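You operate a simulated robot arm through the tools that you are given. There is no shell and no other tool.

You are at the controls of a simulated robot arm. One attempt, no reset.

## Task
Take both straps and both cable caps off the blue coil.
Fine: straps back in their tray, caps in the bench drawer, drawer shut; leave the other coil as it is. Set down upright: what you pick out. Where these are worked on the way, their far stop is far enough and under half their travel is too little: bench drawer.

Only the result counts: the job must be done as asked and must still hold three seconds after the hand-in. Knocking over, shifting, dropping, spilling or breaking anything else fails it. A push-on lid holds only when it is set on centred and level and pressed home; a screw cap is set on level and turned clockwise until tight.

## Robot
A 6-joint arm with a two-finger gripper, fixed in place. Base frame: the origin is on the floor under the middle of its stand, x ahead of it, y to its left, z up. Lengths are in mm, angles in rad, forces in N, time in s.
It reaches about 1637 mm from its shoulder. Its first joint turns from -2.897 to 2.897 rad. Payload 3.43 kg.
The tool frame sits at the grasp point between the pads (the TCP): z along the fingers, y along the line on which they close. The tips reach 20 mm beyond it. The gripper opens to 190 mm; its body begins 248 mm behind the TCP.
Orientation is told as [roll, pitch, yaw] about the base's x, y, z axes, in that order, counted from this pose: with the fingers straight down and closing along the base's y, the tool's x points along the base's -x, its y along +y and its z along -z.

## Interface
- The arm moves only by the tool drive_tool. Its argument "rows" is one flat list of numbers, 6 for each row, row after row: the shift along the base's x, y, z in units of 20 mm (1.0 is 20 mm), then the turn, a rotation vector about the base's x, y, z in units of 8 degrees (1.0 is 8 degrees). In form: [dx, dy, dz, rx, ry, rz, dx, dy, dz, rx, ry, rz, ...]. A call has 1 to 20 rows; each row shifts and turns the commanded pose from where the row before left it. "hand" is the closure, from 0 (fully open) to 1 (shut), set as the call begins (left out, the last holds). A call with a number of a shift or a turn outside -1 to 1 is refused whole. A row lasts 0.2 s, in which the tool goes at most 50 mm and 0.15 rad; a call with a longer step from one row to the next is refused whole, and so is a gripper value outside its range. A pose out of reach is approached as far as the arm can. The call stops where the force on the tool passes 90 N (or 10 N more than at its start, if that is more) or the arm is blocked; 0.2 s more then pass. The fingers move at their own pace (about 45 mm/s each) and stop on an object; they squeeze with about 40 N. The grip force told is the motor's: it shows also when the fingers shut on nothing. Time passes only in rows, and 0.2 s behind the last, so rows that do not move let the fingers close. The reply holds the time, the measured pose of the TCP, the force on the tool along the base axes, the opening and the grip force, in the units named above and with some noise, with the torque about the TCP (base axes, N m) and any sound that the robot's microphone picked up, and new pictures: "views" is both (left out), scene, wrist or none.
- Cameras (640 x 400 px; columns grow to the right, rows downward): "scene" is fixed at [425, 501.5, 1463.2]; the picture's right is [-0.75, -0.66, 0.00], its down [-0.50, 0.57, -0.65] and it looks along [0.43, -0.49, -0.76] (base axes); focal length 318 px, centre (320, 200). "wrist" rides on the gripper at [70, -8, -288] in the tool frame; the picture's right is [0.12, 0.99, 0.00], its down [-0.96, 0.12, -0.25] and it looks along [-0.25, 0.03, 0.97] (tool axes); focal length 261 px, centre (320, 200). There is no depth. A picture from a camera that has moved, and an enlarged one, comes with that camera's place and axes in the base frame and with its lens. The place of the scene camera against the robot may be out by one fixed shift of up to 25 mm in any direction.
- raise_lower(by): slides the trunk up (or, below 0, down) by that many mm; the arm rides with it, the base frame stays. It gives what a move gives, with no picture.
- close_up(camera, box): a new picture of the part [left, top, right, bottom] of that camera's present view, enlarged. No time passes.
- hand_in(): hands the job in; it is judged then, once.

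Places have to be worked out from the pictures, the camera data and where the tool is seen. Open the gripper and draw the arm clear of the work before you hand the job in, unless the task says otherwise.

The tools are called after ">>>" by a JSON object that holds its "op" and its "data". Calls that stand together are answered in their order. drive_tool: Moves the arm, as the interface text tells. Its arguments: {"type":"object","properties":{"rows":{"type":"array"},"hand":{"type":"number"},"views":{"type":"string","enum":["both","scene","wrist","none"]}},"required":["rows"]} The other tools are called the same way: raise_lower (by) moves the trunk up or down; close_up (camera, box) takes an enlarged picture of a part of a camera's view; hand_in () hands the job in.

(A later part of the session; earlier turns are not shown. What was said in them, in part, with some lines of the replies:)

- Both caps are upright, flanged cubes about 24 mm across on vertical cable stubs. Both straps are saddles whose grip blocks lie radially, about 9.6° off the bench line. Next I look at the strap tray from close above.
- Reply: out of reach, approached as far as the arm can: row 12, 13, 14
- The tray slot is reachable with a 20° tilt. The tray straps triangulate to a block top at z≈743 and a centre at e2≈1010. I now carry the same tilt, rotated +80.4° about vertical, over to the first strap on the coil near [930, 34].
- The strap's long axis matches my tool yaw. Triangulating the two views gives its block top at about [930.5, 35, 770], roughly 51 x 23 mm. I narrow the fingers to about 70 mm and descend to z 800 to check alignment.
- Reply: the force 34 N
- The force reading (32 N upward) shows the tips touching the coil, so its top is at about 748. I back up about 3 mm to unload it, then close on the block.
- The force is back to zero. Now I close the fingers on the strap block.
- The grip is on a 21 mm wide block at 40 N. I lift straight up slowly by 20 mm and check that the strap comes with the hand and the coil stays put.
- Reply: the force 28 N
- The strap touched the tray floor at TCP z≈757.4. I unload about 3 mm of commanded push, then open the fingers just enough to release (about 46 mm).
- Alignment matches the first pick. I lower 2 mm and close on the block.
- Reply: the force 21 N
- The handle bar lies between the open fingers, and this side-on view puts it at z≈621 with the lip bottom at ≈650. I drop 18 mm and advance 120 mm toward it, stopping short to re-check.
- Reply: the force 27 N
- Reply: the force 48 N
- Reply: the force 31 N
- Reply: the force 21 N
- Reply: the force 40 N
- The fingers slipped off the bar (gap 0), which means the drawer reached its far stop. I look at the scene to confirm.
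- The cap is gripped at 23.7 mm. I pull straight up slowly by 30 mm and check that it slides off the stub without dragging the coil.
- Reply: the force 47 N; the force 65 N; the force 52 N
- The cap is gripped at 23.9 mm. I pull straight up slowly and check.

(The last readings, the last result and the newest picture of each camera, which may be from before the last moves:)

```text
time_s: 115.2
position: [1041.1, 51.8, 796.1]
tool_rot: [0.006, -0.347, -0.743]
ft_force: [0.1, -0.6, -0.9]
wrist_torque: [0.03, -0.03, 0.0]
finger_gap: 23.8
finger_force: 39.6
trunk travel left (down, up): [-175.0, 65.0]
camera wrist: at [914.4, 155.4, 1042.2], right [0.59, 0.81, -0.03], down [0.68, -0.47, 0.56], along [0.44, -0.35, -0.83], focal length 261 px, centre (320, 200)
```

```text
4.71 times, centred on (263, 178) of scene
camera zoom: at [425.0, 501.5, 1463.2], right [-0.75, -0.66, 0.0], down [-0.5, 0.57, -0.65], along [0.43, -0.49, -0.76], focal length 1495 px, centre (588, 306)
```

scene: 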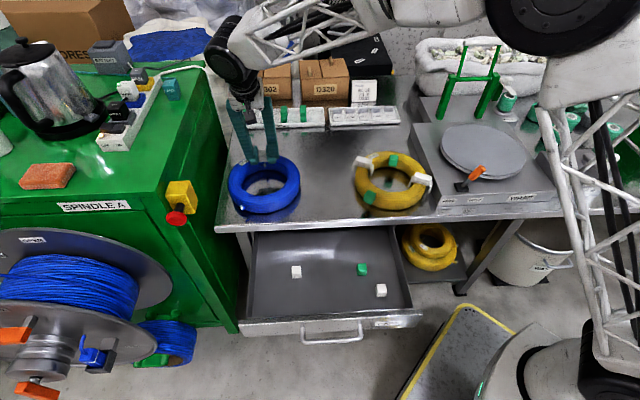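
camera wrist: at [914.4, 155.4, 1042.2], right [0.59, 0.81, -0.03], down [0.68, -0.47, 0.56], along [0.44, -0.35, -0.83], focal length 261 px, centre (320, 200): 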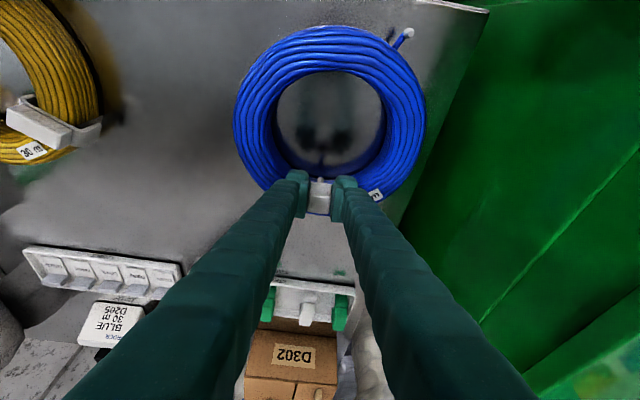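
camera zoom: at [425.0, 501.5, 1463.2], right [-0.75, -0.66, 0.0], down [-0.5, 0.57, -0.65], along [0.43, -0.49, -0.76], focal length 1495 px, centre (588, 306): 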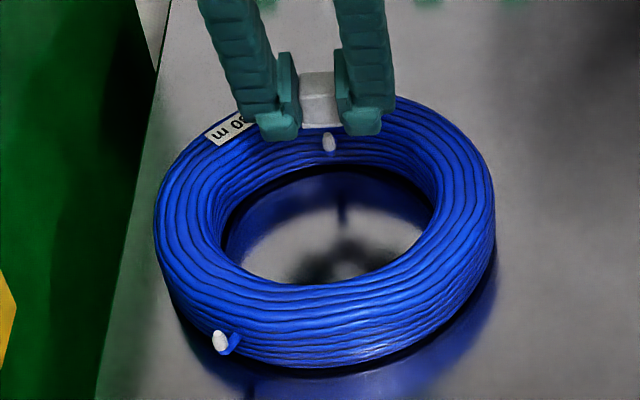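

Cap one is off and both bare cable ends are visible. I lift and carry it to above the drawer at e≈(590, 370), keeping the same tilt.

>>> {"op": "drive_tool", "data": {"rows": [0, 0, 1, 0, 0, 0, 0, 0, 1, 0, 0, 0, 0, 0, 1, 0, 0, 0, 0, 0, 1, 0, 0, 0, -0.978, 0.297, 0, 0, 0, 0, -0.978, 0.297, 0, 0, 0, 0, -0.978, 0.297, 0, 0, 0, 0, -0.978, 0.297, 0, 0, 0, 0, -0.978, 0.297, 0, 0, 0, 0, -0.978, 0.297, 0, 0, 0, 0, -0.978, 0.297, 0, 0, 0, 0, -0.978, 0.297, 0, 0, 0, 0, -0.978, 0.297, 0, 0, 0, 0, -0.978, 0.297, 0, 0, 0, 0], "views": "none"}}

>>> {"op": "drive_tool", "data": {"rows": [-0.978, 0.297, 0, 0, 0, 0, -0.978, 0.297, 0, 0, 0, 0, -0.978, 0.297, 0, 0, 0, 0, -0.978, 0.297, 0, 0, 0, 0, -0.978, 0.297, 0, 0, 0, 0, -0.978, 0.297, 0, 0, 0, 0, -0.978, 0.297, 0, 0, 0, 0, -0.978, 0.297, 0, 0, 0, 0, -0.978, 0.297, 0, 0, 0, 0]}}

>>> {"op": "close_up", "data": {"camera": "scene", "box": [215, 135, 311, 220]}}

```text
time_s: 118.2
position: [843.4, 110.4, 875.5]
tool_rot: [0.005, -0.347, -0.743]
ft_force: [-0.1, -0.1, -0.1]
wrist_torque: [0.02, 0.01, 0.0]
finger_gap: 23.5
finger_force: 39.8
trunk travel left (down, up): [-175.0, 65.0]
```

```text
time_s: 120.2
position: [668.8, 163.7, 877.1]
tool_rot: [0.006, -0.346, -0.742]
ft_force: [0.3, -0.9, -0.7]
wrist_torque: [0.0, 0.04, -0.04]
finger_gap: 23.7
finger_force: 40.2
trunk travel left (down, up): [-175.0, 65.0]
camera wrist: at [543.2, 267.6, 1123.3], right [0.59, 0.81, -0.04], down [0.68, -0.47, 0.56], along [0.44, -0.35, -0.83], focal length 261 px, centre (320, 200)
```

scene: 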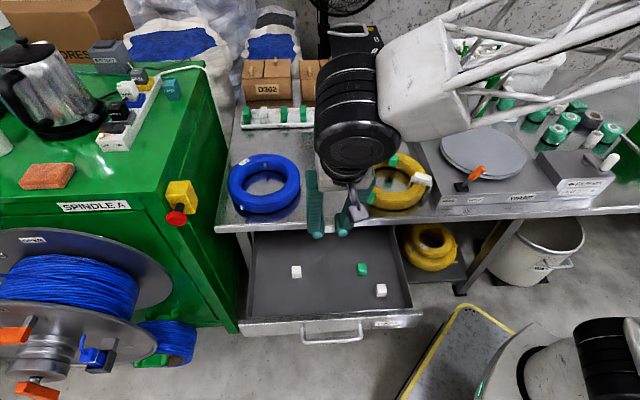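
wrist: 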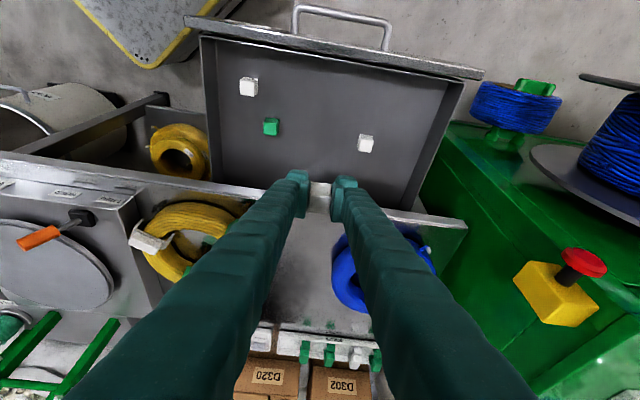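

```text
4.71 times, centred on (263, 178) of scene
camera zoom: at [425.0, 501.5, 1463.2], right [-0.75, -0.66, 0.0], down [-0.5, 0.57, -0.65], along [0.43, -0.49, -0.76], focal length 1495 px, centre (588, 306)
```

zoom: 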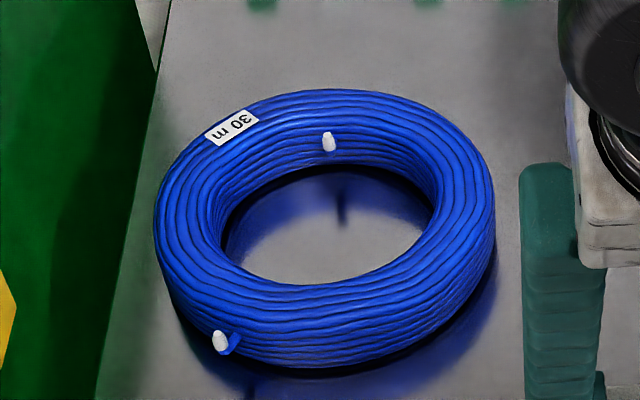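

The coil is bare, and the spot between the green cap and the cap I placed is free. I descend to z≈645.

>>> {"op": "drive_tool", "data": {"rows": [0, 0, -0.967, 0, 0, 0, 0, 0, -0.967, 0, 0, 0, 0, 0, -0.967, 0, 0, 0, 0, 0, -0.967, 0, 0, 0, 0, 0, -0.967, 0, 0, 0, 0, 0, -0.967, 0, 0, 0, 0, 0, -0.967, 0, 0, 0, 0, 0, -0.967, 0, 0, 0, 0, 0, -0.967, 0, 0, 0, 0, 0, -0.967, 0, 0, 0, 0, 0, -0.967, 0, 0, 0, 0, 0, -0.967, 0, 0, 0]}}

>>> {"op": "close_up", "data": {"camera": "scene", "box": [250, 220, 410, 320]}}

```text
time_s: 122.8
position: [670.6, 164.0, 646.1]
tool_rot: [0.007, -0.348, -0.746]
ft_force: [0.2, 0.0, 0.7]
wrist_torque: [0.02, -0.02, 0.02]
finger_gap: 23.6
finger_force: 40.2
trunk travel left (down, up): [-175.0, 65.0]
camera wrist: at [542.8, 267.9, 892.0], right [0.59, 0.81, -0.03], down [0.68, -0.47, 0.56], along [0.44, -0.35, -0.83], focal length 261 px, centre (320, 200)
```

scene: 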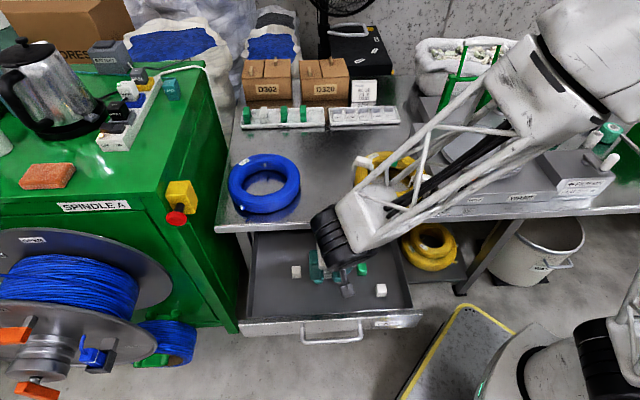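
wrist: 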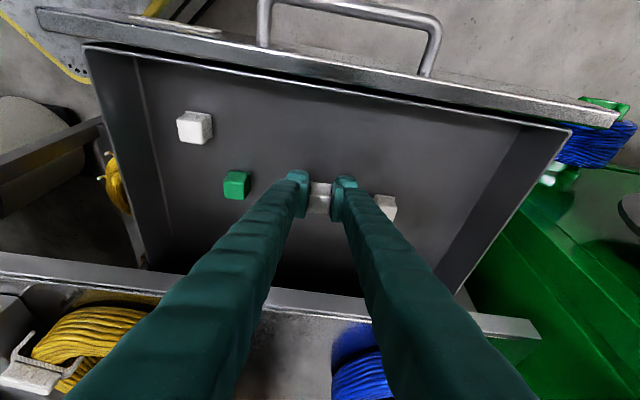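

```text
4.00 times, centred on (330, 270) of scene
camera zoom: at [425.0, 501.5, 1463.2], right [-0.75, -0.66, 0.0], down [-0.5, 0.57, -0.65], along [0.43, -0.49, -0.76], focal length 1271 px, centre (280, -80)
```

zoom: 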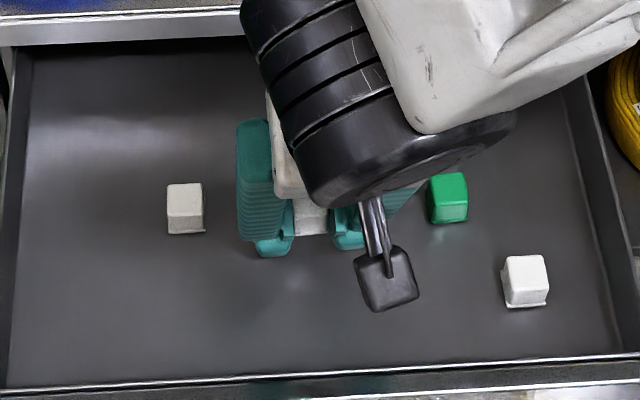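

The neighbours are about 40 mm clear of the fingers. I lower to about 626, then take small steps one at a time, watching the force.

>>> {"op": "drive_tool", "data": {"rows": [0, 0, -0.5, 0, 0, 0, 0, 0, -0.45, 0, 0, 0, 0, 0, 0, 0, 0, 0], "views": "none"}}

```text
time_s: 123.6
position: [669.2, 164.1, 625.9]
tool_rot: [0.006, -0.345, -0.745]
ft_force: [-0.2, 1.1, 0.0]
wrist_torque: [-0.02, -0.02, 0.02]
finger_gap: 23.6
finger_force: 39.7
trunk travel left (down, up): [-175.0, 65.0]
```

There is no contact at 626, so I step down 2 mm.

>>> {"op": "drive_tool", "data": {"rows": [0, 0, -0.1, 0, 0, 0, 0, 0, 0, 0, 0, 0], "views": "none"}}

```text
time_s: 124.2
position: [669.4, 164.4, 624.4]
tool_rot: [0.007, -0.346, -0.745]
ft_force: [-0.3, 0.6, -0.4]
wrist_torque: [0.02, 0.0, 0.01]
finger_gap: 23.8
finger_force: 39.8
trunk travel left (down, up): [-175.0, 65.0]
```

Still free. Another 2 mm step.

>>> {"op": "drive_tool", "data": {"rows": [0, 0, -0.1, 0, 0, 0, 0, 0, 0, 0, 0, 0], "views": "none"}}

```text
time_s: 124.8
position: [668.4, 164.2, 621.4]
tool_rot: [0.003, -0.347, -0.744]
ft_force: [-0.3, 0.7, -0.8]
wrist_torque: [0.02, -0.01, 0.0]
finger_gap: 23.6
finger_force: 39.8
trunk travel left (down, up): [-175.0, 65.0]
```

Still no contact at about 622. One more small step.

>>> {"op": "drive_tool", "data": {"rows": [0, 0, -0.08, 0, 0, 0, 0, 0, 0, 0, 0, 0], "views": "none"}}

```text
time_s: 125.4
position: [668.8, 164.6, 619.7]
tool_rot: [0.004, -0.347, -0.743]
ft_force: [0.0, 0.1, 0.4]
wrist_torque: [0.03, 0.03, -0.01]
finger_gap: 23.9
finger_force: 39.8
trunk travel left (down, up): [-175.0, 65.0]
```

No contact yet at about 620, so I continue with 1.5 mm.

>>> {"op": "drive_tool", "data": {"rows": [0, 0, -0.08, 0, 0, 0, 0, 0, 0, 0, 0, 0], "views": "none"}}

```text
time_s: 126.0
position: [668.5, 164.0, 617.5]
tool_rot: [0.005, -0.347, -0.744]
ft_force: [0.8, 0.7, 0.3]
wrist_torque: [-0.03, -0.02, -0.01]
finger_gap: 23.7
finger_force: 40.1
trunk travel left (down, up): [-175.0, 65.0]
```

I continue with another 1.5 mm.

>>> {"op": "drive_tool", "data": {"rows": [0, 0, -0.08, 0, 0, 0, 0, 0, 0, 0, 0, 0]}}

>>> {"op": "close_up", "data": {"camera": "wrist", "box": [260, 150, 420, 240]}}

```text
time_s: 126.6
position: [668.0, 163.4, 618.3]
tool_rot: [0.006, -0.349, -0.743]
ft_force: [-2.6, -2.5, 24.4]
wrist_torque: [-0.2, -0.02, -0.03]
finger_gap: 23.7
finger_force: 39.9
trunk travel left (down, up): [-175.0, 65.0]
camera wrist: at [542.3, 267.8, 864.0], right [0.59, 0.81, -0.03], down [0.68, -0.47, 0.56], along [0.44, -0.35, -0.83], focal length 261 px, centre (320, 200)
```

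scene: 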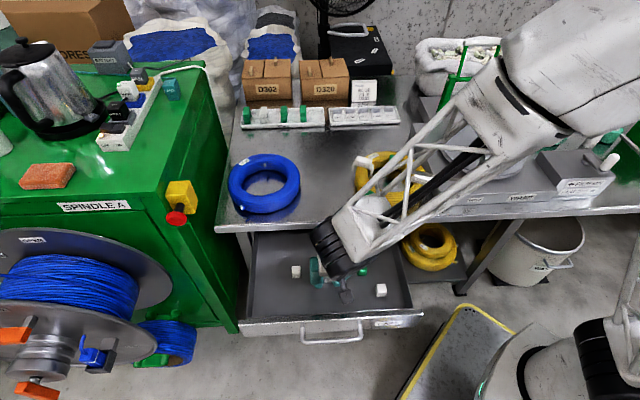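
wrist: 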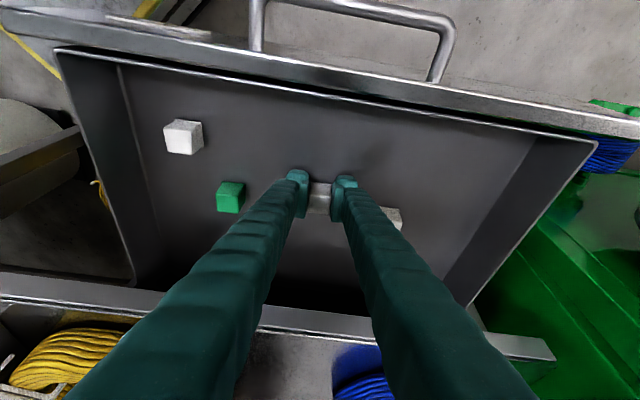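

```text
4.00 times, centred on (340, 195) of wrist
camera zoom: at [542.3, 267.8, 864.0], right [0.59, 0.81, -0.03], down [0.68, -0.47, 0.56], along [0.44, -0.35, -0.83], focal length 1043 px, centre (240, 220)
```

zoom: 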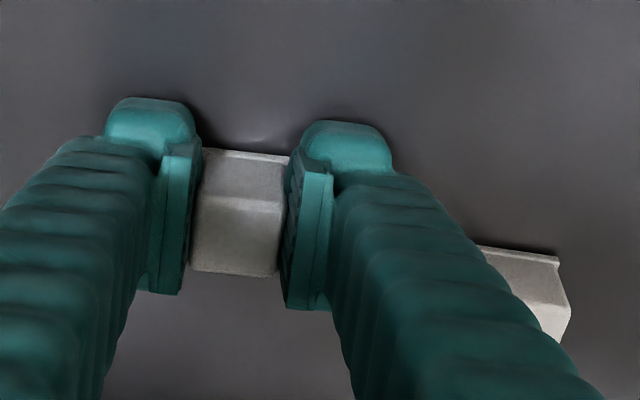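

Contact is 24 N at about z 617.5. I unload 1.2 mm, then open the fingers.

>>> {"op": "drive_tool", "data": {"rows": [0, 0, 0.06, 0, 0, 0, 0, 0, 0, 0, 0, 0], "views": "none"}}

>>> {"op": "drive_tool", "data": {"rows": [0, 0, 0, 0, 0, 0, 0, 0, 0, 0, 0, 0, 0, 0, 0, 0, 0, 0, 0, 0, 0, 0, 0, 0], "hand": 0.75}}

>>> {"op": "close_up", "data": {"camera": "wrist", "box": [260, 150, 420, 240]}}

```text
time_s: 127.2
position: [668.6, 165.1, 617.9]
tool_rot: [0.005, -0.347, -0.745]
ft_force: [-0.1, -2.8, 12.6]
wrist_torque: [-0.14, -0.03, -0.01]
finger_gap: 23.8
finger_force: 40.3
trunk travel left (down, up): [-175.0, 65.0]
```

```text
time_s: 128.2
position: [668.1, 165.2, 617.1]
tool_rot: [0.004, -0.347, -0.743]
ft_force: [-0.6, 0.5, 0.2]
wrist_torque: [0.0, 0.0, -0.02]
finger_gap: 47.5
finger_force: 0.0
trunk travel left (down, up): [-175.0, 65.0]
camera wrist: at [542.8, 268.2, 864.0], right [0.59, 0.81, -0.03], down [0.68, -0.47, 0.56], along [0.44, -0.35, -0.83], focal length 261 px, centre (320, 200)
```

scene: 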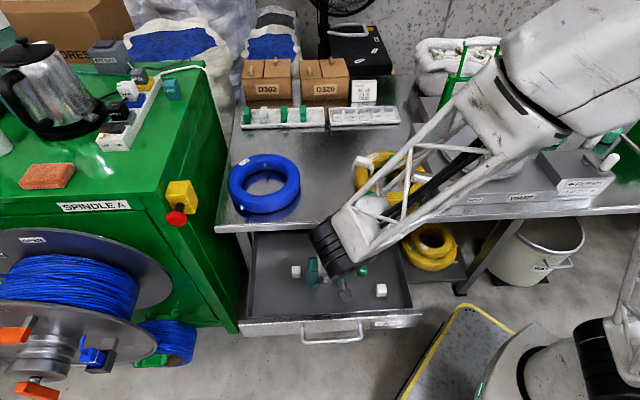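
wrist: 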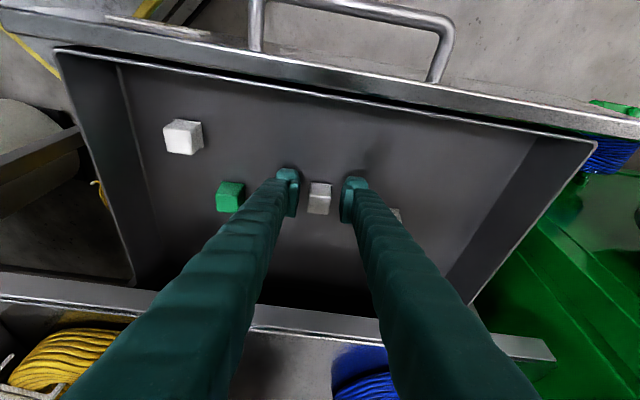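

```text
4.00 times, centred on (340, 195) of wrist
camera zoom: at [542.8, 268.2, 864.0], right [0.59, 0.81, -0.03], down [0.68, -0.47, 0.56], along [0.44, -0.35, -0.83], focal length 1043 px, centre (240, 220)
```

zoom: 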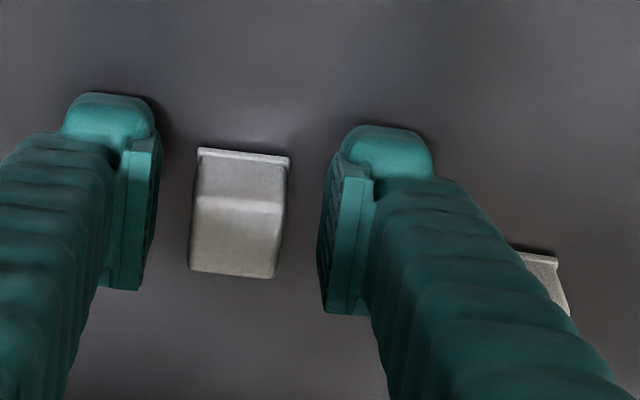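

The cap stands upright between the open fingers. I rise straight up out of the drawer and check the caps.

>>> {"op": "drive_tool", "data": {"rows": [0, 0, 0.4, 0, 0, 0, 0, 0, 0.8, 0, 0, 0, 0, 0, 1, 0, 0, 0, 0, 0, 1, 0, 0, 0, 0, 0, 1, 0, 0, 0, 0, 0, 1, 0, 0, 0, 0, 0, 1, 0, 0, 0, 0, 0, 1, 0, 0, 0, 0, 0, 1, 0, 0, 0, 0, 0, 1, 0, 0, 0, 0, 0, 1, 0, 0, 0, 0, 0, 1, 0, 0, 0, 0, 0, 1, 0, 0, 0, 0, 0, 1, 0, 0, 0]}}

>>> {"op": "close_up", "data": {"camera": "wrist", "box": [190, 0, 490, 200]}}

>>> {"op": "close_up", "data": {"camera": "scene", "box": [230, 210, 430, 345]}}

```text
time_s: 131.2
position: [666.8, 163.6, 881.5]
tool_rot: [0.005, -0.346, -0.744]
ft_force: [-0.3, 0.2, -0.4]
wrist_torque: [-0.01, 0.04, 0.02]
finger_gap: 47.5
finger_force: 0.0
trunk travel left (down, up): [-175.0, 65.0]
camera wrist: at [541.4, 267.4, 1128.3], right [0.59, 0.81, -0.03], down [0.68, -0.47, 0.56], along [0.44, -0.35, -0.83], focal length 261 px, centre (320, 200)
```

scene: 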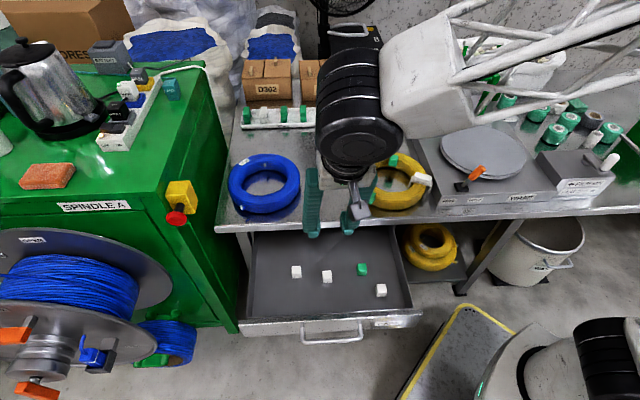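
wrist: 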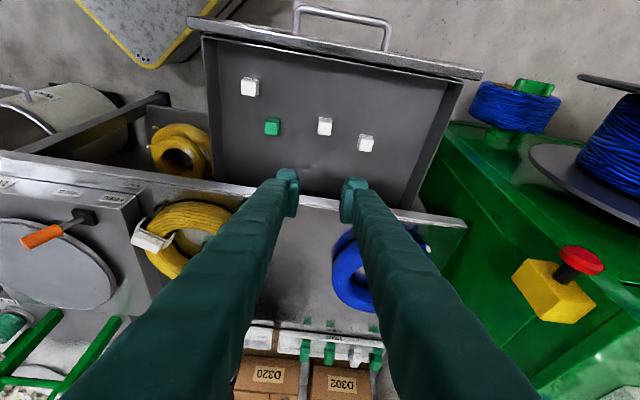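

```text
2.00 times, centred on (340, 100) of wrist
camera zoom: at [541.4, 267.4, 1128.3], right [0.59, 0.81, -0.03], down [0.68, -0.47, 0.56], along [0.44, -0.35, -0.83], focal length 521 px, centre (280, 400)
```

zoom: 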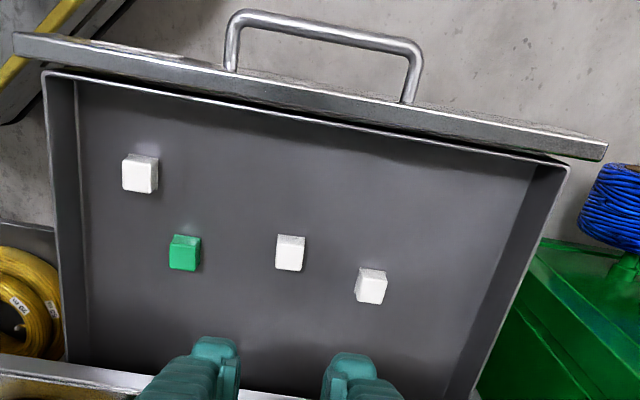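

```text
2.96 times, centred on (330, 278) of scene
camera zoom: at [425.0, 501.5, 1463.2], right [-0.75, -0.66, 0.0], down [-0.5, 0.57, -0.65], along [0.43, -0.49, -0.76], focal length 941 px, centre (290, -30)
```

zoom: 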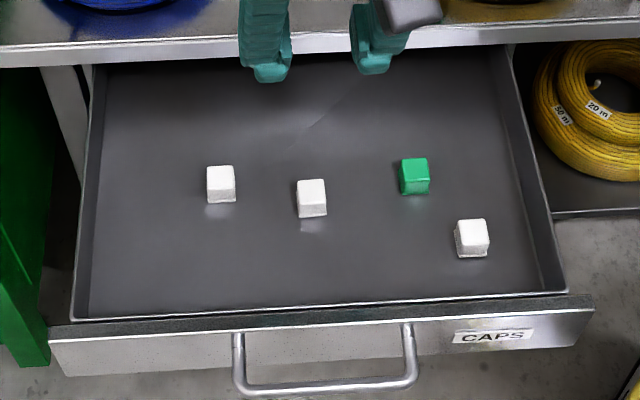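

All four caps in the drawer are upright. To shut the drawer I will push the handle bar (now at e2≈181) with closed, horizontal fingertips. First I move back in front of the drawer, untilt, yaw to +45° and start tilting.

>>> {"op": "drive_tool", "data": {"rows": [-0.639, 0.653, 0, 0.564, 0.614, 0, -0.639, 0.653, 0, 0.564, 0.614, 0, -0.639, 0.653, 0, 0.564, 0.614, 0, -0.639, 0.653, 0, 0, 0, 0.9955, -0.639, 0.653, 0, 0, 0, 0.9955, -0.639, 0.653, 0, 0, 0, 0.9955, -0.639, 0.653, 0, 0, 0, 0.9955, -0.639, 0.653, 0, 0, 0, 0.9955, -0.639, 0.653, 0, 0, 0, 0.9955, -0.639, 0.653, 0, 0, 0, 0.9955, -0.639, 0.653, 0, 0, 0, 0.9955, -0.639, 0.653, 0, 0, 0, 0.9955, -0.639, 0.653, 0, 0, 0, 0.9955, -0.639, 0.653, 0, 0, 0, 0.9955], "hand": 1, "views": "none"}}

>>> {"op": "drive_tool", "data": {"rows": [0, 0, 0, -0.663, -0.663, 0, 0, 0, 0, -0.663, -0.663, 0, 0, 0, 0, -0.663, -0.663, 0, 0, 0, 0, -0.663, -0.663, 0, 0, 0, 0, -0.663, -0.663, 0, 0, 0, 0, -0.663, -0.663, 0, 0, 0, 0, -0.663, -0.663, 0, 0, 0, 0, -0.663, -0.663, 0, 0, 0, 0, -0.663, -0.663, 0, 0, 0, 0, -0.663, -0.663, 0, 0, 0, 0, -0.663, -0.663, 0, 0, 0, 0, -0.663, -0.663, 0]}}

```text
time_s: 134.2
position: [489.0, 347.7, 881.0]
tool_rot: [0.006, 0.004, 0.785]
ft_force: [-0.6, -0.6, 0.0]
wrist_torque: [0.04, -0.01, -0.05]
finger_gap: 0.0
finger_force: 34.0
trunk travel left (down, up): [-175.0, 65.0]
```

```text
time_s: 136.8
position: [487.7, 347.7, 881.2]
tool_rot: [-1.565, -0.003, 0.783]
ft_force: [-0.1, -1.0, 0.9]
wrist_torque: [0.1, 0.11, 0.22]
finger_gap: 0.0
finger_force: 33.9
trunk travel left (down, up): [-175.0, 65.0]
camera wrist: at [237.0, 501.4, 892.0], right [-0.09, -0.08, -0.99], down [0.51, 0.86, -0.11], along [0.86, -0.51, -0.03], focal length 261 px, centre (320, 200)
```

scene: 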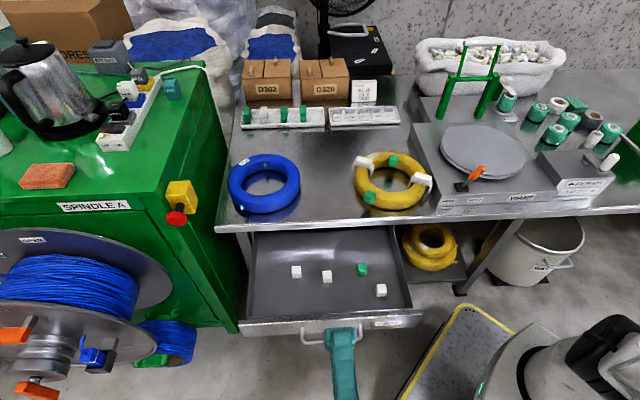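
wrist: 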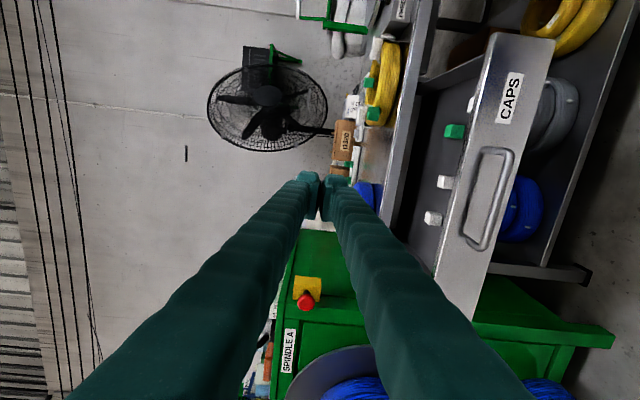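

The hand is in front of the handle with the tips at e2≈119. I lower to z≈609, so the upper fingertip's middle faces the bar.

>>> {"op": "drive_tool", "data": {"rows": [0, 0, -0.972, 0, 0, 0, 0, 0, -0.972, 0, 0, 0, 0, 0, -0.972, 0, 0, 0, 0, 0, -0.972, 0, 0, 0, 0, 0, -0.972, 0, 0, 0, 0, 0, -0.972, 0, 0, 0, 0, 0, -0.972, 0, 0, 0, 0, 0, -0.972, 0, 0, 0, 0, 0, -0.972, 0, 0, 0, 0, 0, -0.972, 0, 0, 0, 0, 0, -0.972, 0, 0, 0, 0, 0, -0.972, 0, 0, 0, 0, 0, -0.972, 0, 0, 0, 0, 0, -0.972, 0, 0, 0]}}

>>> {"op": "close_up", "data": {"camera": "wrist", "box": [220, 80, 420, 240]}}

```text
time_s: 139.8
position: [490.3, 345.4, 610.5]
tool_rot: [-1.564, 0.0, 0.782]
ft_force: [-0.9, 0.2, 0.0]
wrist_torque: [0.05, 0.06, 0.03]
finger_gap: 0.0
finger_force: 34.2
trunk travel left (down, up): [-175.0, 65.0]
camera wrist: at [238.1, 500.3, 619.9], right [-0.09, -0.08, -0.99], down [0.51, 0.85, -0.11], along [0.86, -0.51, -0.04], focal length 261 px, centre (320, 200)
```

scene: 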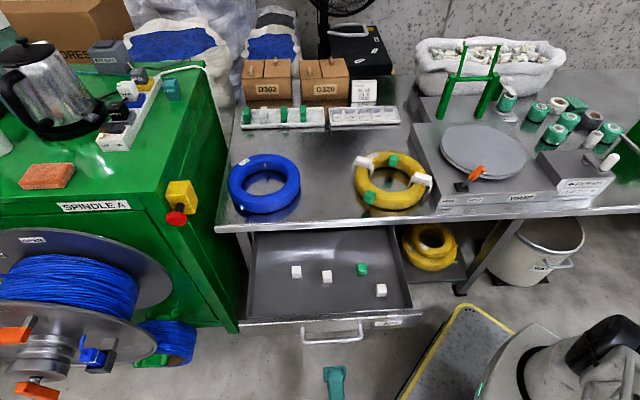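
wrist: 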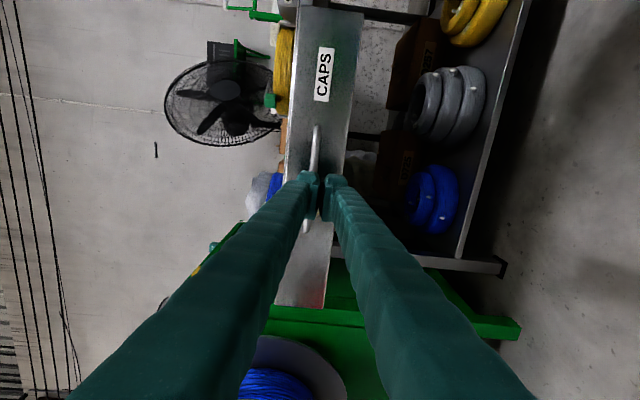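

```text
2.50 times, centred on (320, 160) of wrist
camera zoom: at [238.1, 500.3, 619.9], right [-0.09, -0.08, -0.99], down [0.51, 0.85, -0.11], along [0.86, -0.51, -0.04], focal length 652 px, centre (320, 300)
```

zoom: 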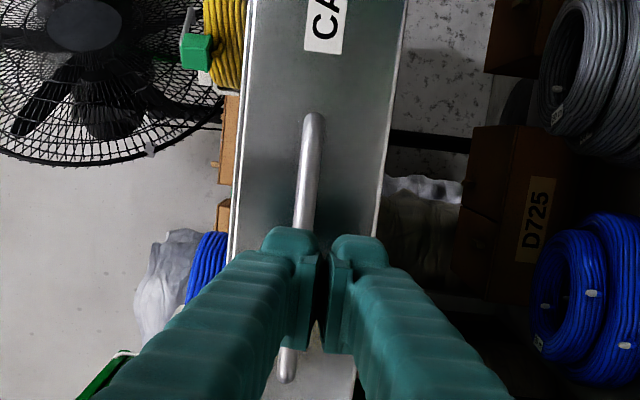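

The upper fingertip lines up with the bar. I approach 45 mm, then touch and push slowly.

>>> {"op": "drive_tool", "data": {"rows": [0.4, -0.4, 0, 0, 0, 0, 0.4, -0.4, 0, 0, 0, 0, 0.4, -0.4, 0, 0, 0, 0, 0.3, -0.3, 0, 0, 0, 0, 0.14, -0.14, 0, 0, 0, 0, 0.14, -0.14, 0, 0, 0, 0, 0.14, -0.14, 0, 0, 0, 0, 0.14, -0.14, 0, 0, 0, 0, 0.14, -0.14, 0, 0, 0, 0, 0.14, -0.14, 0, 0, 0, 0]}}

>>> {"op": "close_up", "data": {"camera": "scene", "box": [230, 220, 430, 345]}}

```text
time_s: 142.0
position: [536.4, 300.6, 610.0]
tool_rot: [-1.563, -0.001, 0.785]
ft_force: [-1.7, 0.8, 0.1]
wrist_torque: [-0.03, -0.01, -0.02]
finger_gap: 0.1
finger_force: 33.8
trunk travel left (down, up): [-175.0, 65.0]
camera wrist: at [285.0, 454.6, 620.4], right [-0.09, -0.08, -0.99], down [0.51, 0.85, -0.11], along [0.86, -0.51, -0.04], focal length 261 px, centre (320, 200)
```

scene: 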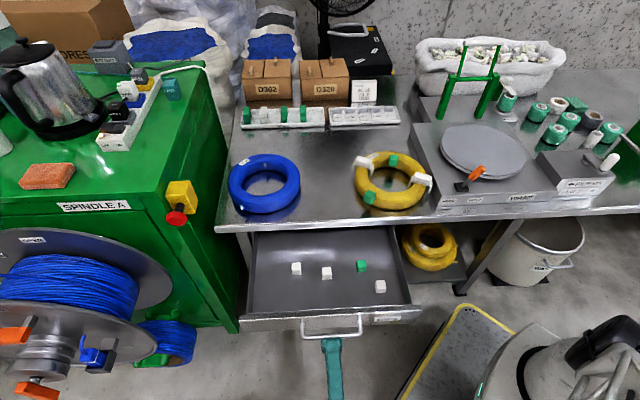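
wrist: 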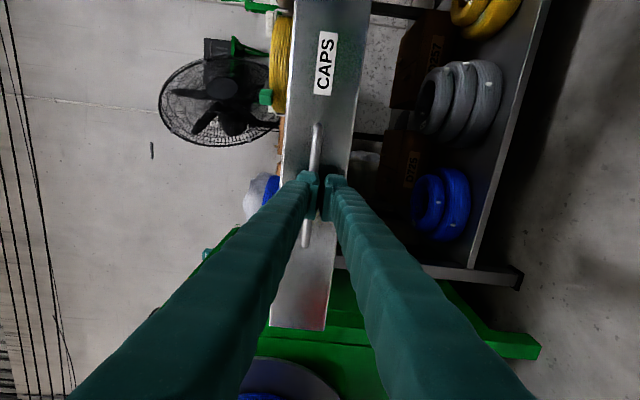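

```text
3.20 times, centred on (330, 282) of scene
camera zoom: at [425.0, 501.5, 1463.2], right [-0.75, -0.66, 0.0], down [-0.5, 0.57, -0.65], along [0.43, -0.49, -0.76], focal length 1017 px, centre (288, -64)
```

zoom: 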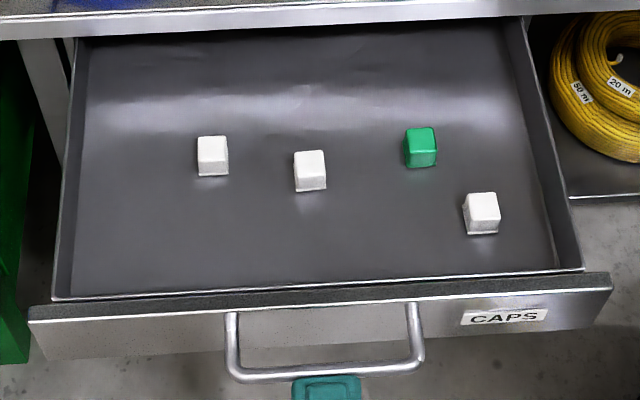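

Contact is made and the drawer moves with only a couple of newtons; the caps are undisturbed. I keep pushing smoothly for about 140 mm.

>>> {"op": "drive_tool", "data": {"rows": [0.2, -0.2, 0, 0, 0, 0, 0.25, -0.25, 0, 0, 0, 0, 0.25, -0.25, 0, 0, 0, 0, 0.25, -0.25, 0, 0, 0, 0, 0.25, -0.25, 0, 0, 0, 0, 0.25, -0.25, 0, 0, 0, 0, 0.25, -0.25, 0, 0, 0, 0, 0.25, -0.25, 0, 0, 0, 0, 0.25, -0.25, 0, 0, 0, 0, 0.25, -0.25, 0, 0, 0, 0, 0.25, -0.25, 0, 0, 0, 0, 0.25, -0.25, 0, 0, 0, 0, 0.25, -0.25, 0, 0, 0, 0, 0.25, -0.25, 0, 0, 0, 0, 0.25, -0.25, 0, 0, 0, 0, 0.25, -0.25, 0, 0, 0, 0, 0.25, -0.25, 0, 0, 0, 0, 0.25, -0.25, 0, 0, 0, 0, 0.25, -0.25, 0, 0, 0, 0, 0.2, -0.2, 0, 0, 0, 0]}}

>>> {"op": "close_up", "data": {"camera": "scene", "box": [230, 200, 430, 325]}}

```text
time_s: 146.2
position: [633.6, 202.1, 610.5]
tool_rot: [-1.565, 0.002, 0.784]
ft_force: [-0.4, 0.2, -1.3]
wrist_torque: [-0.04, -0.01, -0.01]
finger_gap: 0.2
finger_force: 34.0
trunk travel left (down, up): [-175.0, 65.0]
camera wrist: at [382.3, 356.2, 620.5], right [-0.09, -0.08, -0.99], down [0.51, 0.85, -0.11], along [0.86, -0.51, -0.04], focal length 261 px, centre (320, 200)
```

scene: 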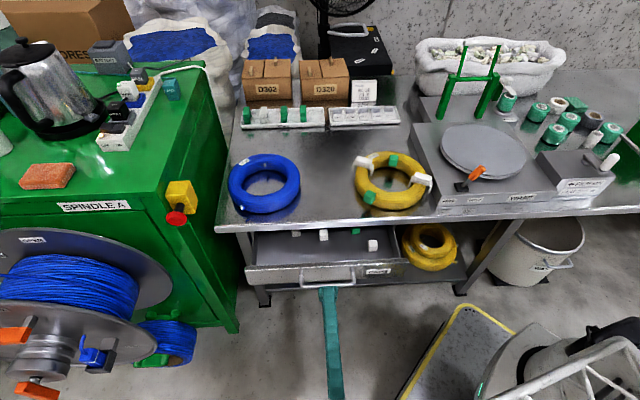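
wrist: 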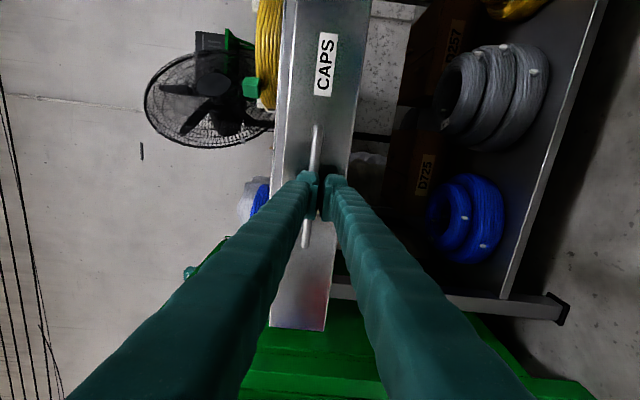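

```text
3.20 times, centred on (330, 262) of scene
camera zoom: at [425.0, 501.5, 1463.2], right [-0.75, -0.66, 0.0], down [-0.5, 0.57, -0.65], along [0.43, -0.49, -0.76], focal length 1017 px, centre (288, 0)
```

zoom: 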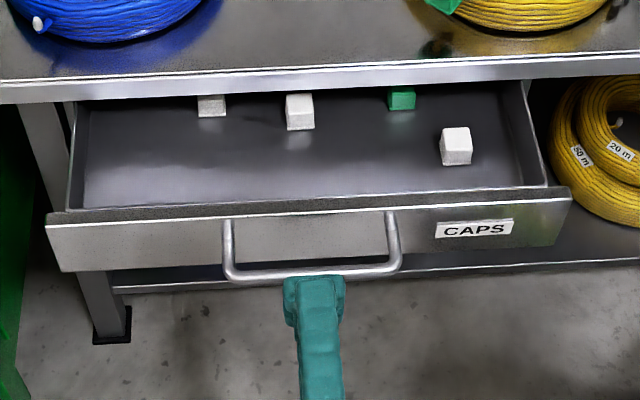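

The drawer is closing smoothly with the caps upright. I continue pushing another 125 mm at the same pace.

>>> {"op": "drive_tool", "data": {"rows": [0.2, -0.2, 0, 0, 0, 0, 0.25, -0.25, 0, 0, 0, 0, 0.25, -0.25, 0, 0, 0, 0, 0.25, -0.25, 0, 0, 0, 0, 0.25, -0.25, 0, 0, 0, 0, 0.25, -0.25, 0, 0, 0, 0, 0.25, -0.25, 0, 0, 0, 0, 0.25, -0.25, 0, 0, 0, 0, 0.25, -0.25, 0, 0, 0, 0, 0.25, -0.25, 0, 0, 0, 0, 0.25, -0.25, 0, 0, 0, 0, 0.25, -0.25, 0, 0, 0, 0, 0.25, -0.25, 0, 0, 0, 0, 0.25, -0.25, 0, 0, 0, 0, 0.25, -0.25, 0, 0, 0, 0, 0.25, -0.25, 0, 0, 0, 0, 0.25, -0.25, 0, 0, 0, 0, 0.2, -0.2, 0, 0, 0, 0]}}

>>> {"op": "close_up", "data": {"camera": "scene", "box": [230, 200, 430, 325]}}

```text
time_s: 150.0
position: [722.9, 115.2, 610.3]
tool_rot: [-1.566, 0.0, 0.784]
ft_force: [0.2, -0.1, -1.0]
wrist_torque: [-0.01, -0.01, -0.02]
finger_gap: 0.1
finger_force: 34.4
trunk travel left (down, up): [-175.0, 65.0]
camera wrist: at [470.7, 269.3, 620.4], right [-0.09, -0.08, -0.99], down [0.51, 0.85, -0.11], along [0.86, -0.51, -0.04], focal length 261 px, centre (320, 200)
```

scene: 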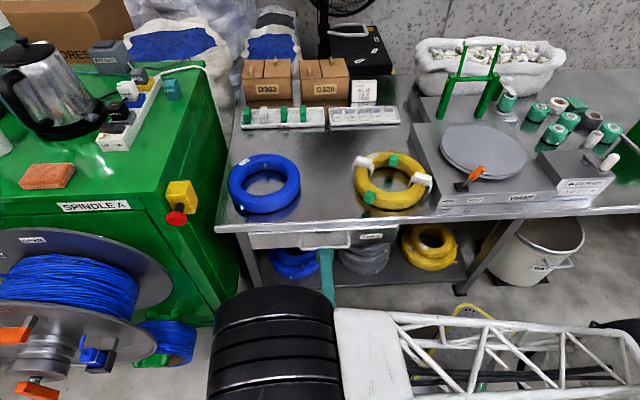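
wrist: 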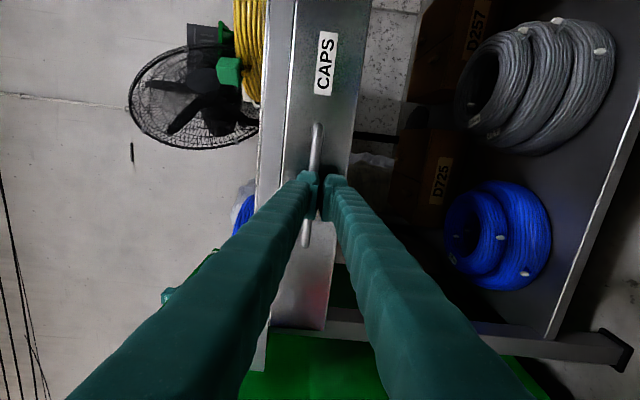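

```text
3.20 times, centred on (330, 262) of scene
camera zoom: at [425.0, 501.5, 1463.2], right [-0.75, -0.66, 0.0], down [-0.5, 0.57, -0.65], along [0.43, -0.49, -0.76], focal length 1017 px, centre (288, 0)
```

zoom: 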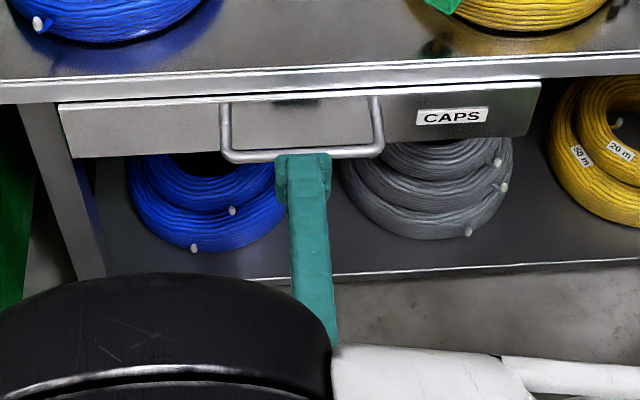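

About 15 mm remain. I push on slowly in small steps until I feel the closed stop.

>>> {"op": "drive_tool", "data": {"rows": [0.1, -0.1, 0, 0, 0, 0, 0.1, -0.1, 0, 0, 0, 0, 0.1, -0.1, 0, 0, 0, 0, 0.1, -0.1, 0, 0, 0, 0, 0, 0, 0, 0, 0, 0], "views": "none"}}

```text
time_s: 151.2
position: [730.3, 107.6, 610.4]
tool_rot: [-1.565, -0.001, 0.783]
ft_force: [-0.8, -0.1, -0.2]
wrist_torque: [0.02, -0.04, -0.01]
finger_gap: 0.0
finger_force: 34.7
trunk travel left (down, up): [-175.0, 65.0]
```

TCP e2 is now 440.3 with no resistance yet. I continue gently.

>>> {"op": "drive_tool", "data": {"rows": [0.1, -0.1, 0, 0, 0, 0, 0.05, -0.05, 0, 0, 0, 0, 0, 0, 0, 0, 0, 0], "views": "none"}}

```text
time_s: 152.1
position: [730.9, 106.0, 610.1]
tool_rot: [-1.565, -0.001, 0.782]
ft_force: [-88.5, 72.4, -5.4]
wrist_torque: [-0.42, -1.28, -1.63]
finger_gap: 0.0
finger_force: 33.8
trunk travel left (down, up): [-175.0, 65.0]
stopped in row 3: the force on the tool passed its limit at 94 N (the readings are from after the stop); the commanded pose is now the measured one
```

The closed stop was reached firmly at e2≈442, as expected for fully shut. I back off straight and check the drawer.

>>> {"op": "drive_tool", "data": {"rows": [-0.1, 0.1, 0, 0, 0, 0, -0.2, 0.2, 0, 0, 0, 0, -0.5, 0.5, 0, 0, 0, 0, -0.6, 0.6, 0, 0, 0, 0, -0.6, 0.6, 0, 0, 0, 0, -0.6, 0.6, 0, 0, 0, 0, -0.6, 0.6, 0, 0, 0, 0, -0.6, 0.6, 0, 0, 0, 0]}}

>>> {"op": "close_up", "data": {"camera": "scene", "box": [230, 200, 430, 325]}}

>>> {"op": "close_up", "data": {"camera": "wrist", "box": [220, 40, 440, 240]}}

```text
time_s: 153.9
position: [656.7, 177.1, 607.1]
tool_rot: [-1.564, 0.001, 0.776]
ft_force: [0.2, 0.2, -0.4]
wrist_torque: [-0.03, -0.02, 0.0]
finger_gap: 0.3
finger_force: 34.2
trunk travel left (down, up): [-175.0, 65.0]
camera wrist: at [405.9, 332.4, 618.7], right [-0.09, -0.08, -0.99], down [0.51, 0.85, -0.11], along [0.85, -0.52, -0.04], focal length 261 px, centre (320, 200)
```

scene: 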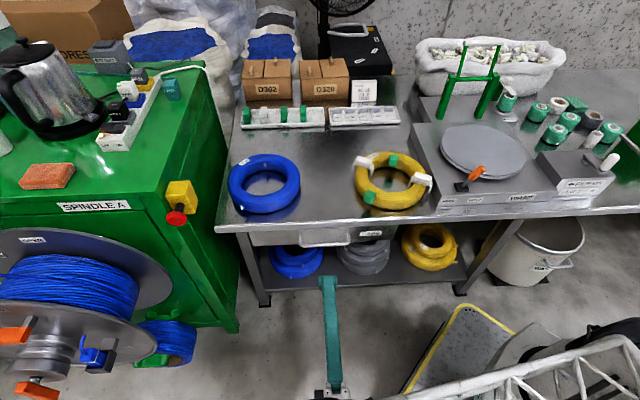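
wrist: 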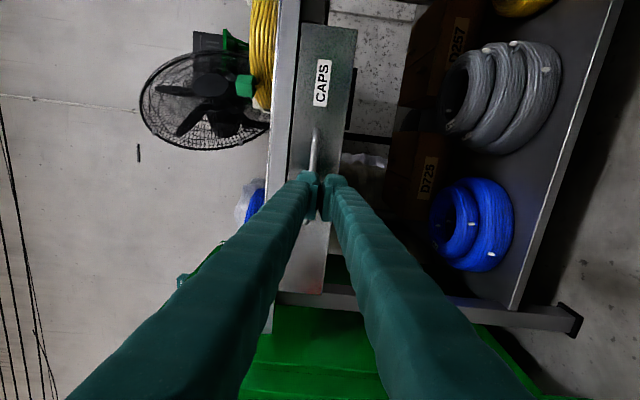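

```text
3.20 times, centred on (330, 262) of scene
camera zoom: at [425.0, 501.5, 1463.2], right [-0.75, -0.66, 0.0], down [-0.5, 0.57, -0.65], along [0.43, -0.49, -0.76], focal length 1017 px, centre (288, 0)
```

zoom: 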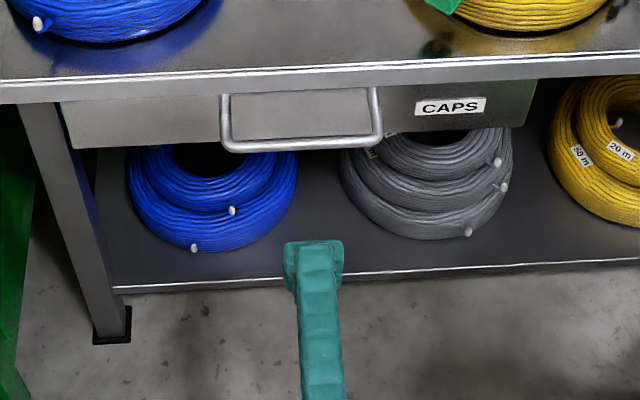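

```text
2.00 times, centred on (330, 140) of wrist
camera zoom: at [405.9, 332.4, 618.7], right [-0.09, -0.08, -0.99], down [0.51, 0.85, -0.11], along [0.85, -0.52, -0.04], focal length 521 px, centre (300, 320)
```

zoom: 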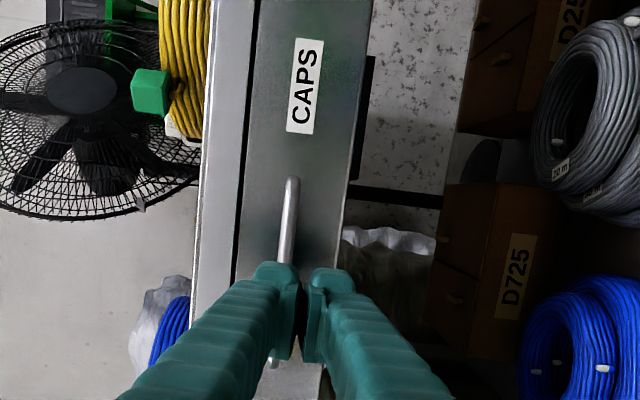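

The handle and drawer face are back exactly where they were at the start (bar at row 245–246), so the drawer is fully shut. I open the gripper while backing away and rising clear.

>>> {"op": "drive_tool", "data": {"rows": [-0.6, 0.6, 0, 0, 0, 0, -0.6, 0.6, 0, 0, 0, 0, -0.6, 0.6, 0, 0, 0, 0, 0, 0, 1, 0, 0, 0, 0, 0, 1, 0, 0, 0, 0, 0, 1, 0, 0, 0, 0, 0, 1, 0, 0, 0, 0, 0, 1, 0, 0, 0, 0, 0, 1, 0, 0, 0, 0, 0, 1, 0, 0, 0, 0, 0, 1, 0, 0, 0, 0, 0, 1, 0, 0, 0, 0, 0, 1, 0, 0, 0, 0, 0, 1, 0, 0, 0, 0, 0, 1, 0, 0, 0, 0, 0, 1, 0, 0, 0, 0, 0, 1, 0, 0, 0, 0, 0, 1, 0, 0, 0, 0, 0, 1, 0, 0, 0], "hand": 0.5}}

>>> {"op": "close_up", "data": {"camera": "scene", "box": [210, 130, 330, 230]}}

>>> {"op": "close_up", "data": {"camera": "scene", "box": [230, 140, 450, 300]}}

>>> {"op": "close_up", "data": {"camera": "scene", "box": [230, 80, 342, 150]}}

```text
time_s: 157.9
position: [621.4, 214.9, 929.2]
tool_rot: [-1.564, 0.0, 0.775]
ft_force: [0.1, 0.3, -0.8]
wrist_torque: [-0.06, -0.08, -0.1]
finger_gap: 95.0
finger_force: 0.0
trunk travel left (down, up): [-175.0, 65.0]
camera wrist: at [370.7, 369.8, 939.5], right [-0.09, -0.08, -0.99], down [0.51, 0.85, -0.11], along [0.85, -0.52, -0.04], focal length 261 px, centre (320, 200)
```

scene: 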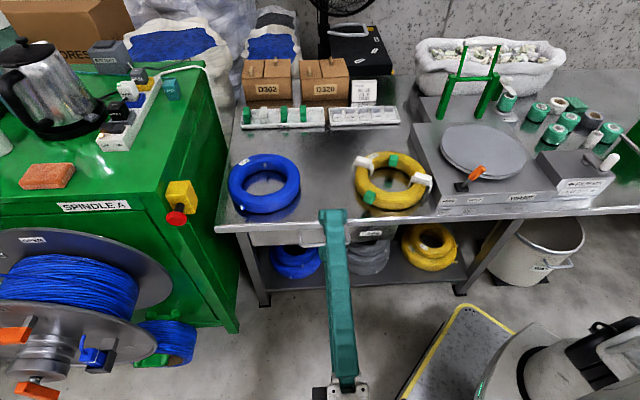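
wrist: 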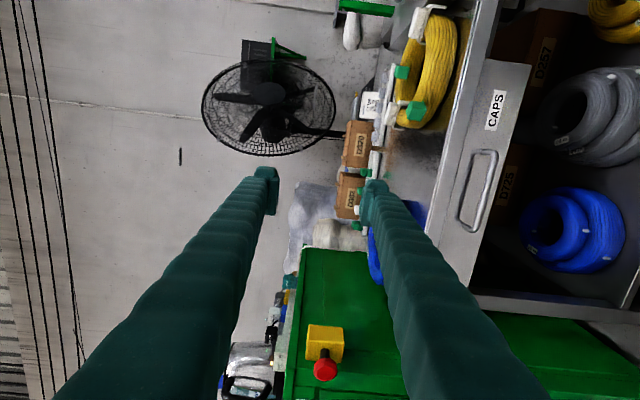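

```text
4.00 times, centred on (270, 180) of scene
camera zoom: at [425.0, 501.5, 1463.2], right [-0.75, -0.66, 0.0], down [-0.5, 0.57, -0.65], along [0.43, -0.49, -0.76], focal length 1271 px, centre (520, 280)
```

zoom: 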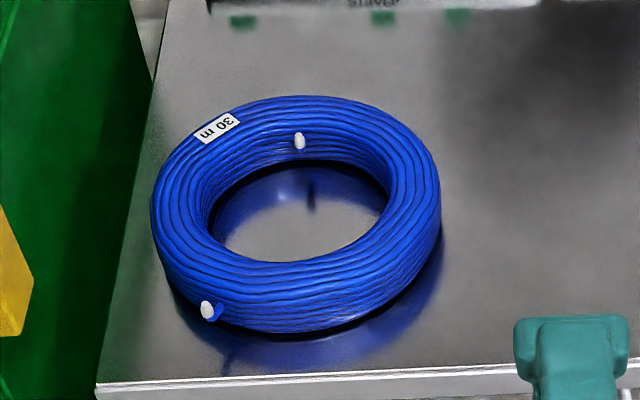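

```text
2.50 times, centred on (340, 220) of scene
camera zoom: at [425.0, 501.5, 1463.2], right [-0.75, -0.66, 0.0], down [-0.5, 0.57, -0.65], along [0.43, -0.49, -0.76], focal length 794 px, centre (270, 150)
```

zoom: 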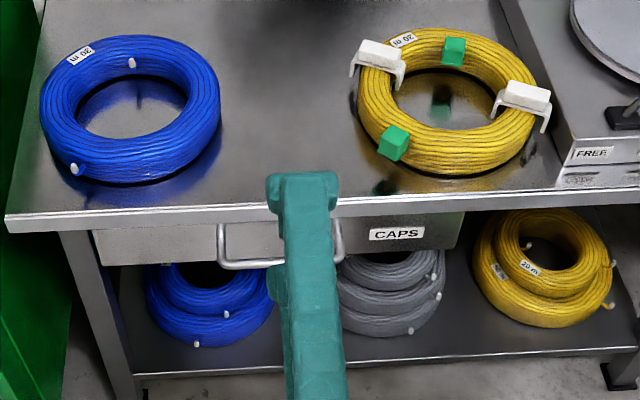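

```text
5.71 times, centred on (286, 115) of scene
camera zoom: at [425.0, 501.5, 1463.2], right [-0.75, -0.66, 0.0], down [-0.5, 0.57, -0.65], along [0.43, -0.49, -0.76], focal length 1816 px, centre (514, 686)
```

zoom: 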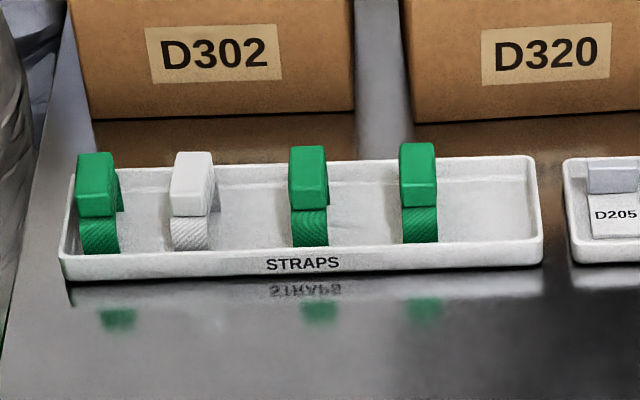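

Everything is in place: the blue coil is bare, the straps are upright in their tray, the drawer is shut, and the yellow coil is untouched. I open the gripper fully and draw back a bit more before handing in.

>>> {"op": "drive_tool", "data": {"rows": [-0.6, 0.6, 0, 0, 0, 0, -0.6, 0.6, 0, 0, 0, 0, -0.6, 0.6, 0, 0, 0, 0, -0.6, 0.6, 0, 0, 0, 0, -0.6, 0.6, 0, 0, 0, 0, -0.6, 0.6, 0, 0, 0, 0, 0, 0, 0, 0, 0, 0, 0, 0, 0, 0, 0, 0], "hand": 0}}

>>> {"op": "close_up", "data": {"camera": "scene", "box": [230, 200, 430, 325]}}

```text
time_s: 159.7
position: [550.1, 284.6, 928.6]
tool_rot: [-1.563, 0.0, 0.777]
ft_force: [0.1, -0.8, 0.4]
wrist_torque: [0.0, -0.03, -0.03]
finger_gap: 189.6
finger_force: 0.0
trunk travel left (down, up): [-175.0, 65.0]
camera wrist: at [298.8, 440.1, 938.6], right [-0.09, -0.08, -0.99], down [0.51, 0.85, -0.11], along [0.85, -0.52, -0.04], focal length 261 px, centre (320, 200)
```

scene: 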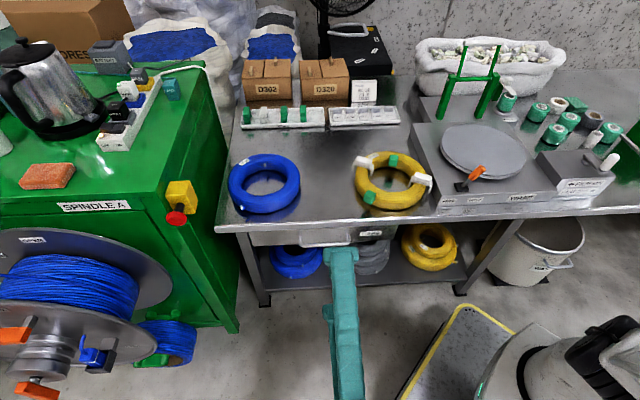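
wrist: 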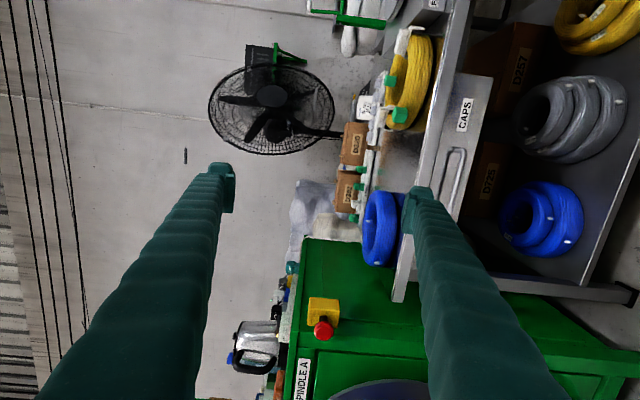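

```text
3.20 times, centred on (330, 262) of scene
camera zoom: at [425.0, 501.5, 1463.2], right [-0.75, -0.66, 0.0], down [-0.5, 0.57, -0.65], along [0.43, -0.49, -0.76], focal length 1017 px, centre (288, 0)
```

zoom: 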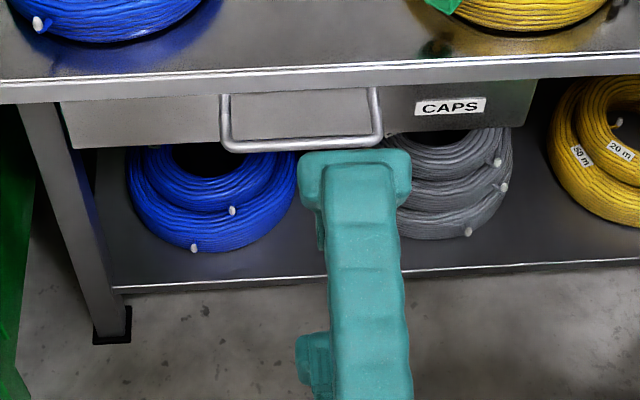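

The gripper is fully open, the arm is clear, the drawer is shut and everything is at rest. I hand the job in.

>>> {"op": "hand_in", "data": {}}

```text
The job is handed in.
```

I've handed the job in: both straps and both caps are off the blue coil and put away. The tool confirmed the hand-in but gave no verdict.

- **Straps:** both stand upright in the strap tray, beside the green and white ones already there.
- **Caps:** both were set down upright in the bench drawer, next to the white and green caps that were inside.
- **Drawer:** I pulled it to its far stop, about 287 mm, then pushed it fully shut. The handle is back where it was at the start.
- **Other coil:** I did not touch the yellow coil, and it looks unchanged.

Three things I could not fully rule out:

- **Caps after shutting:** I could not see them once the drawer was closed. I pushed slowly, but it met its stop at just over 90 N, the limit that halts the arm.
- **First cap:** it took about 65 N against the drawer floor before I let go, but it stood upright afterwards.
- **Blue coil:** it looks to have moved about 2–3 mm from its starting place.
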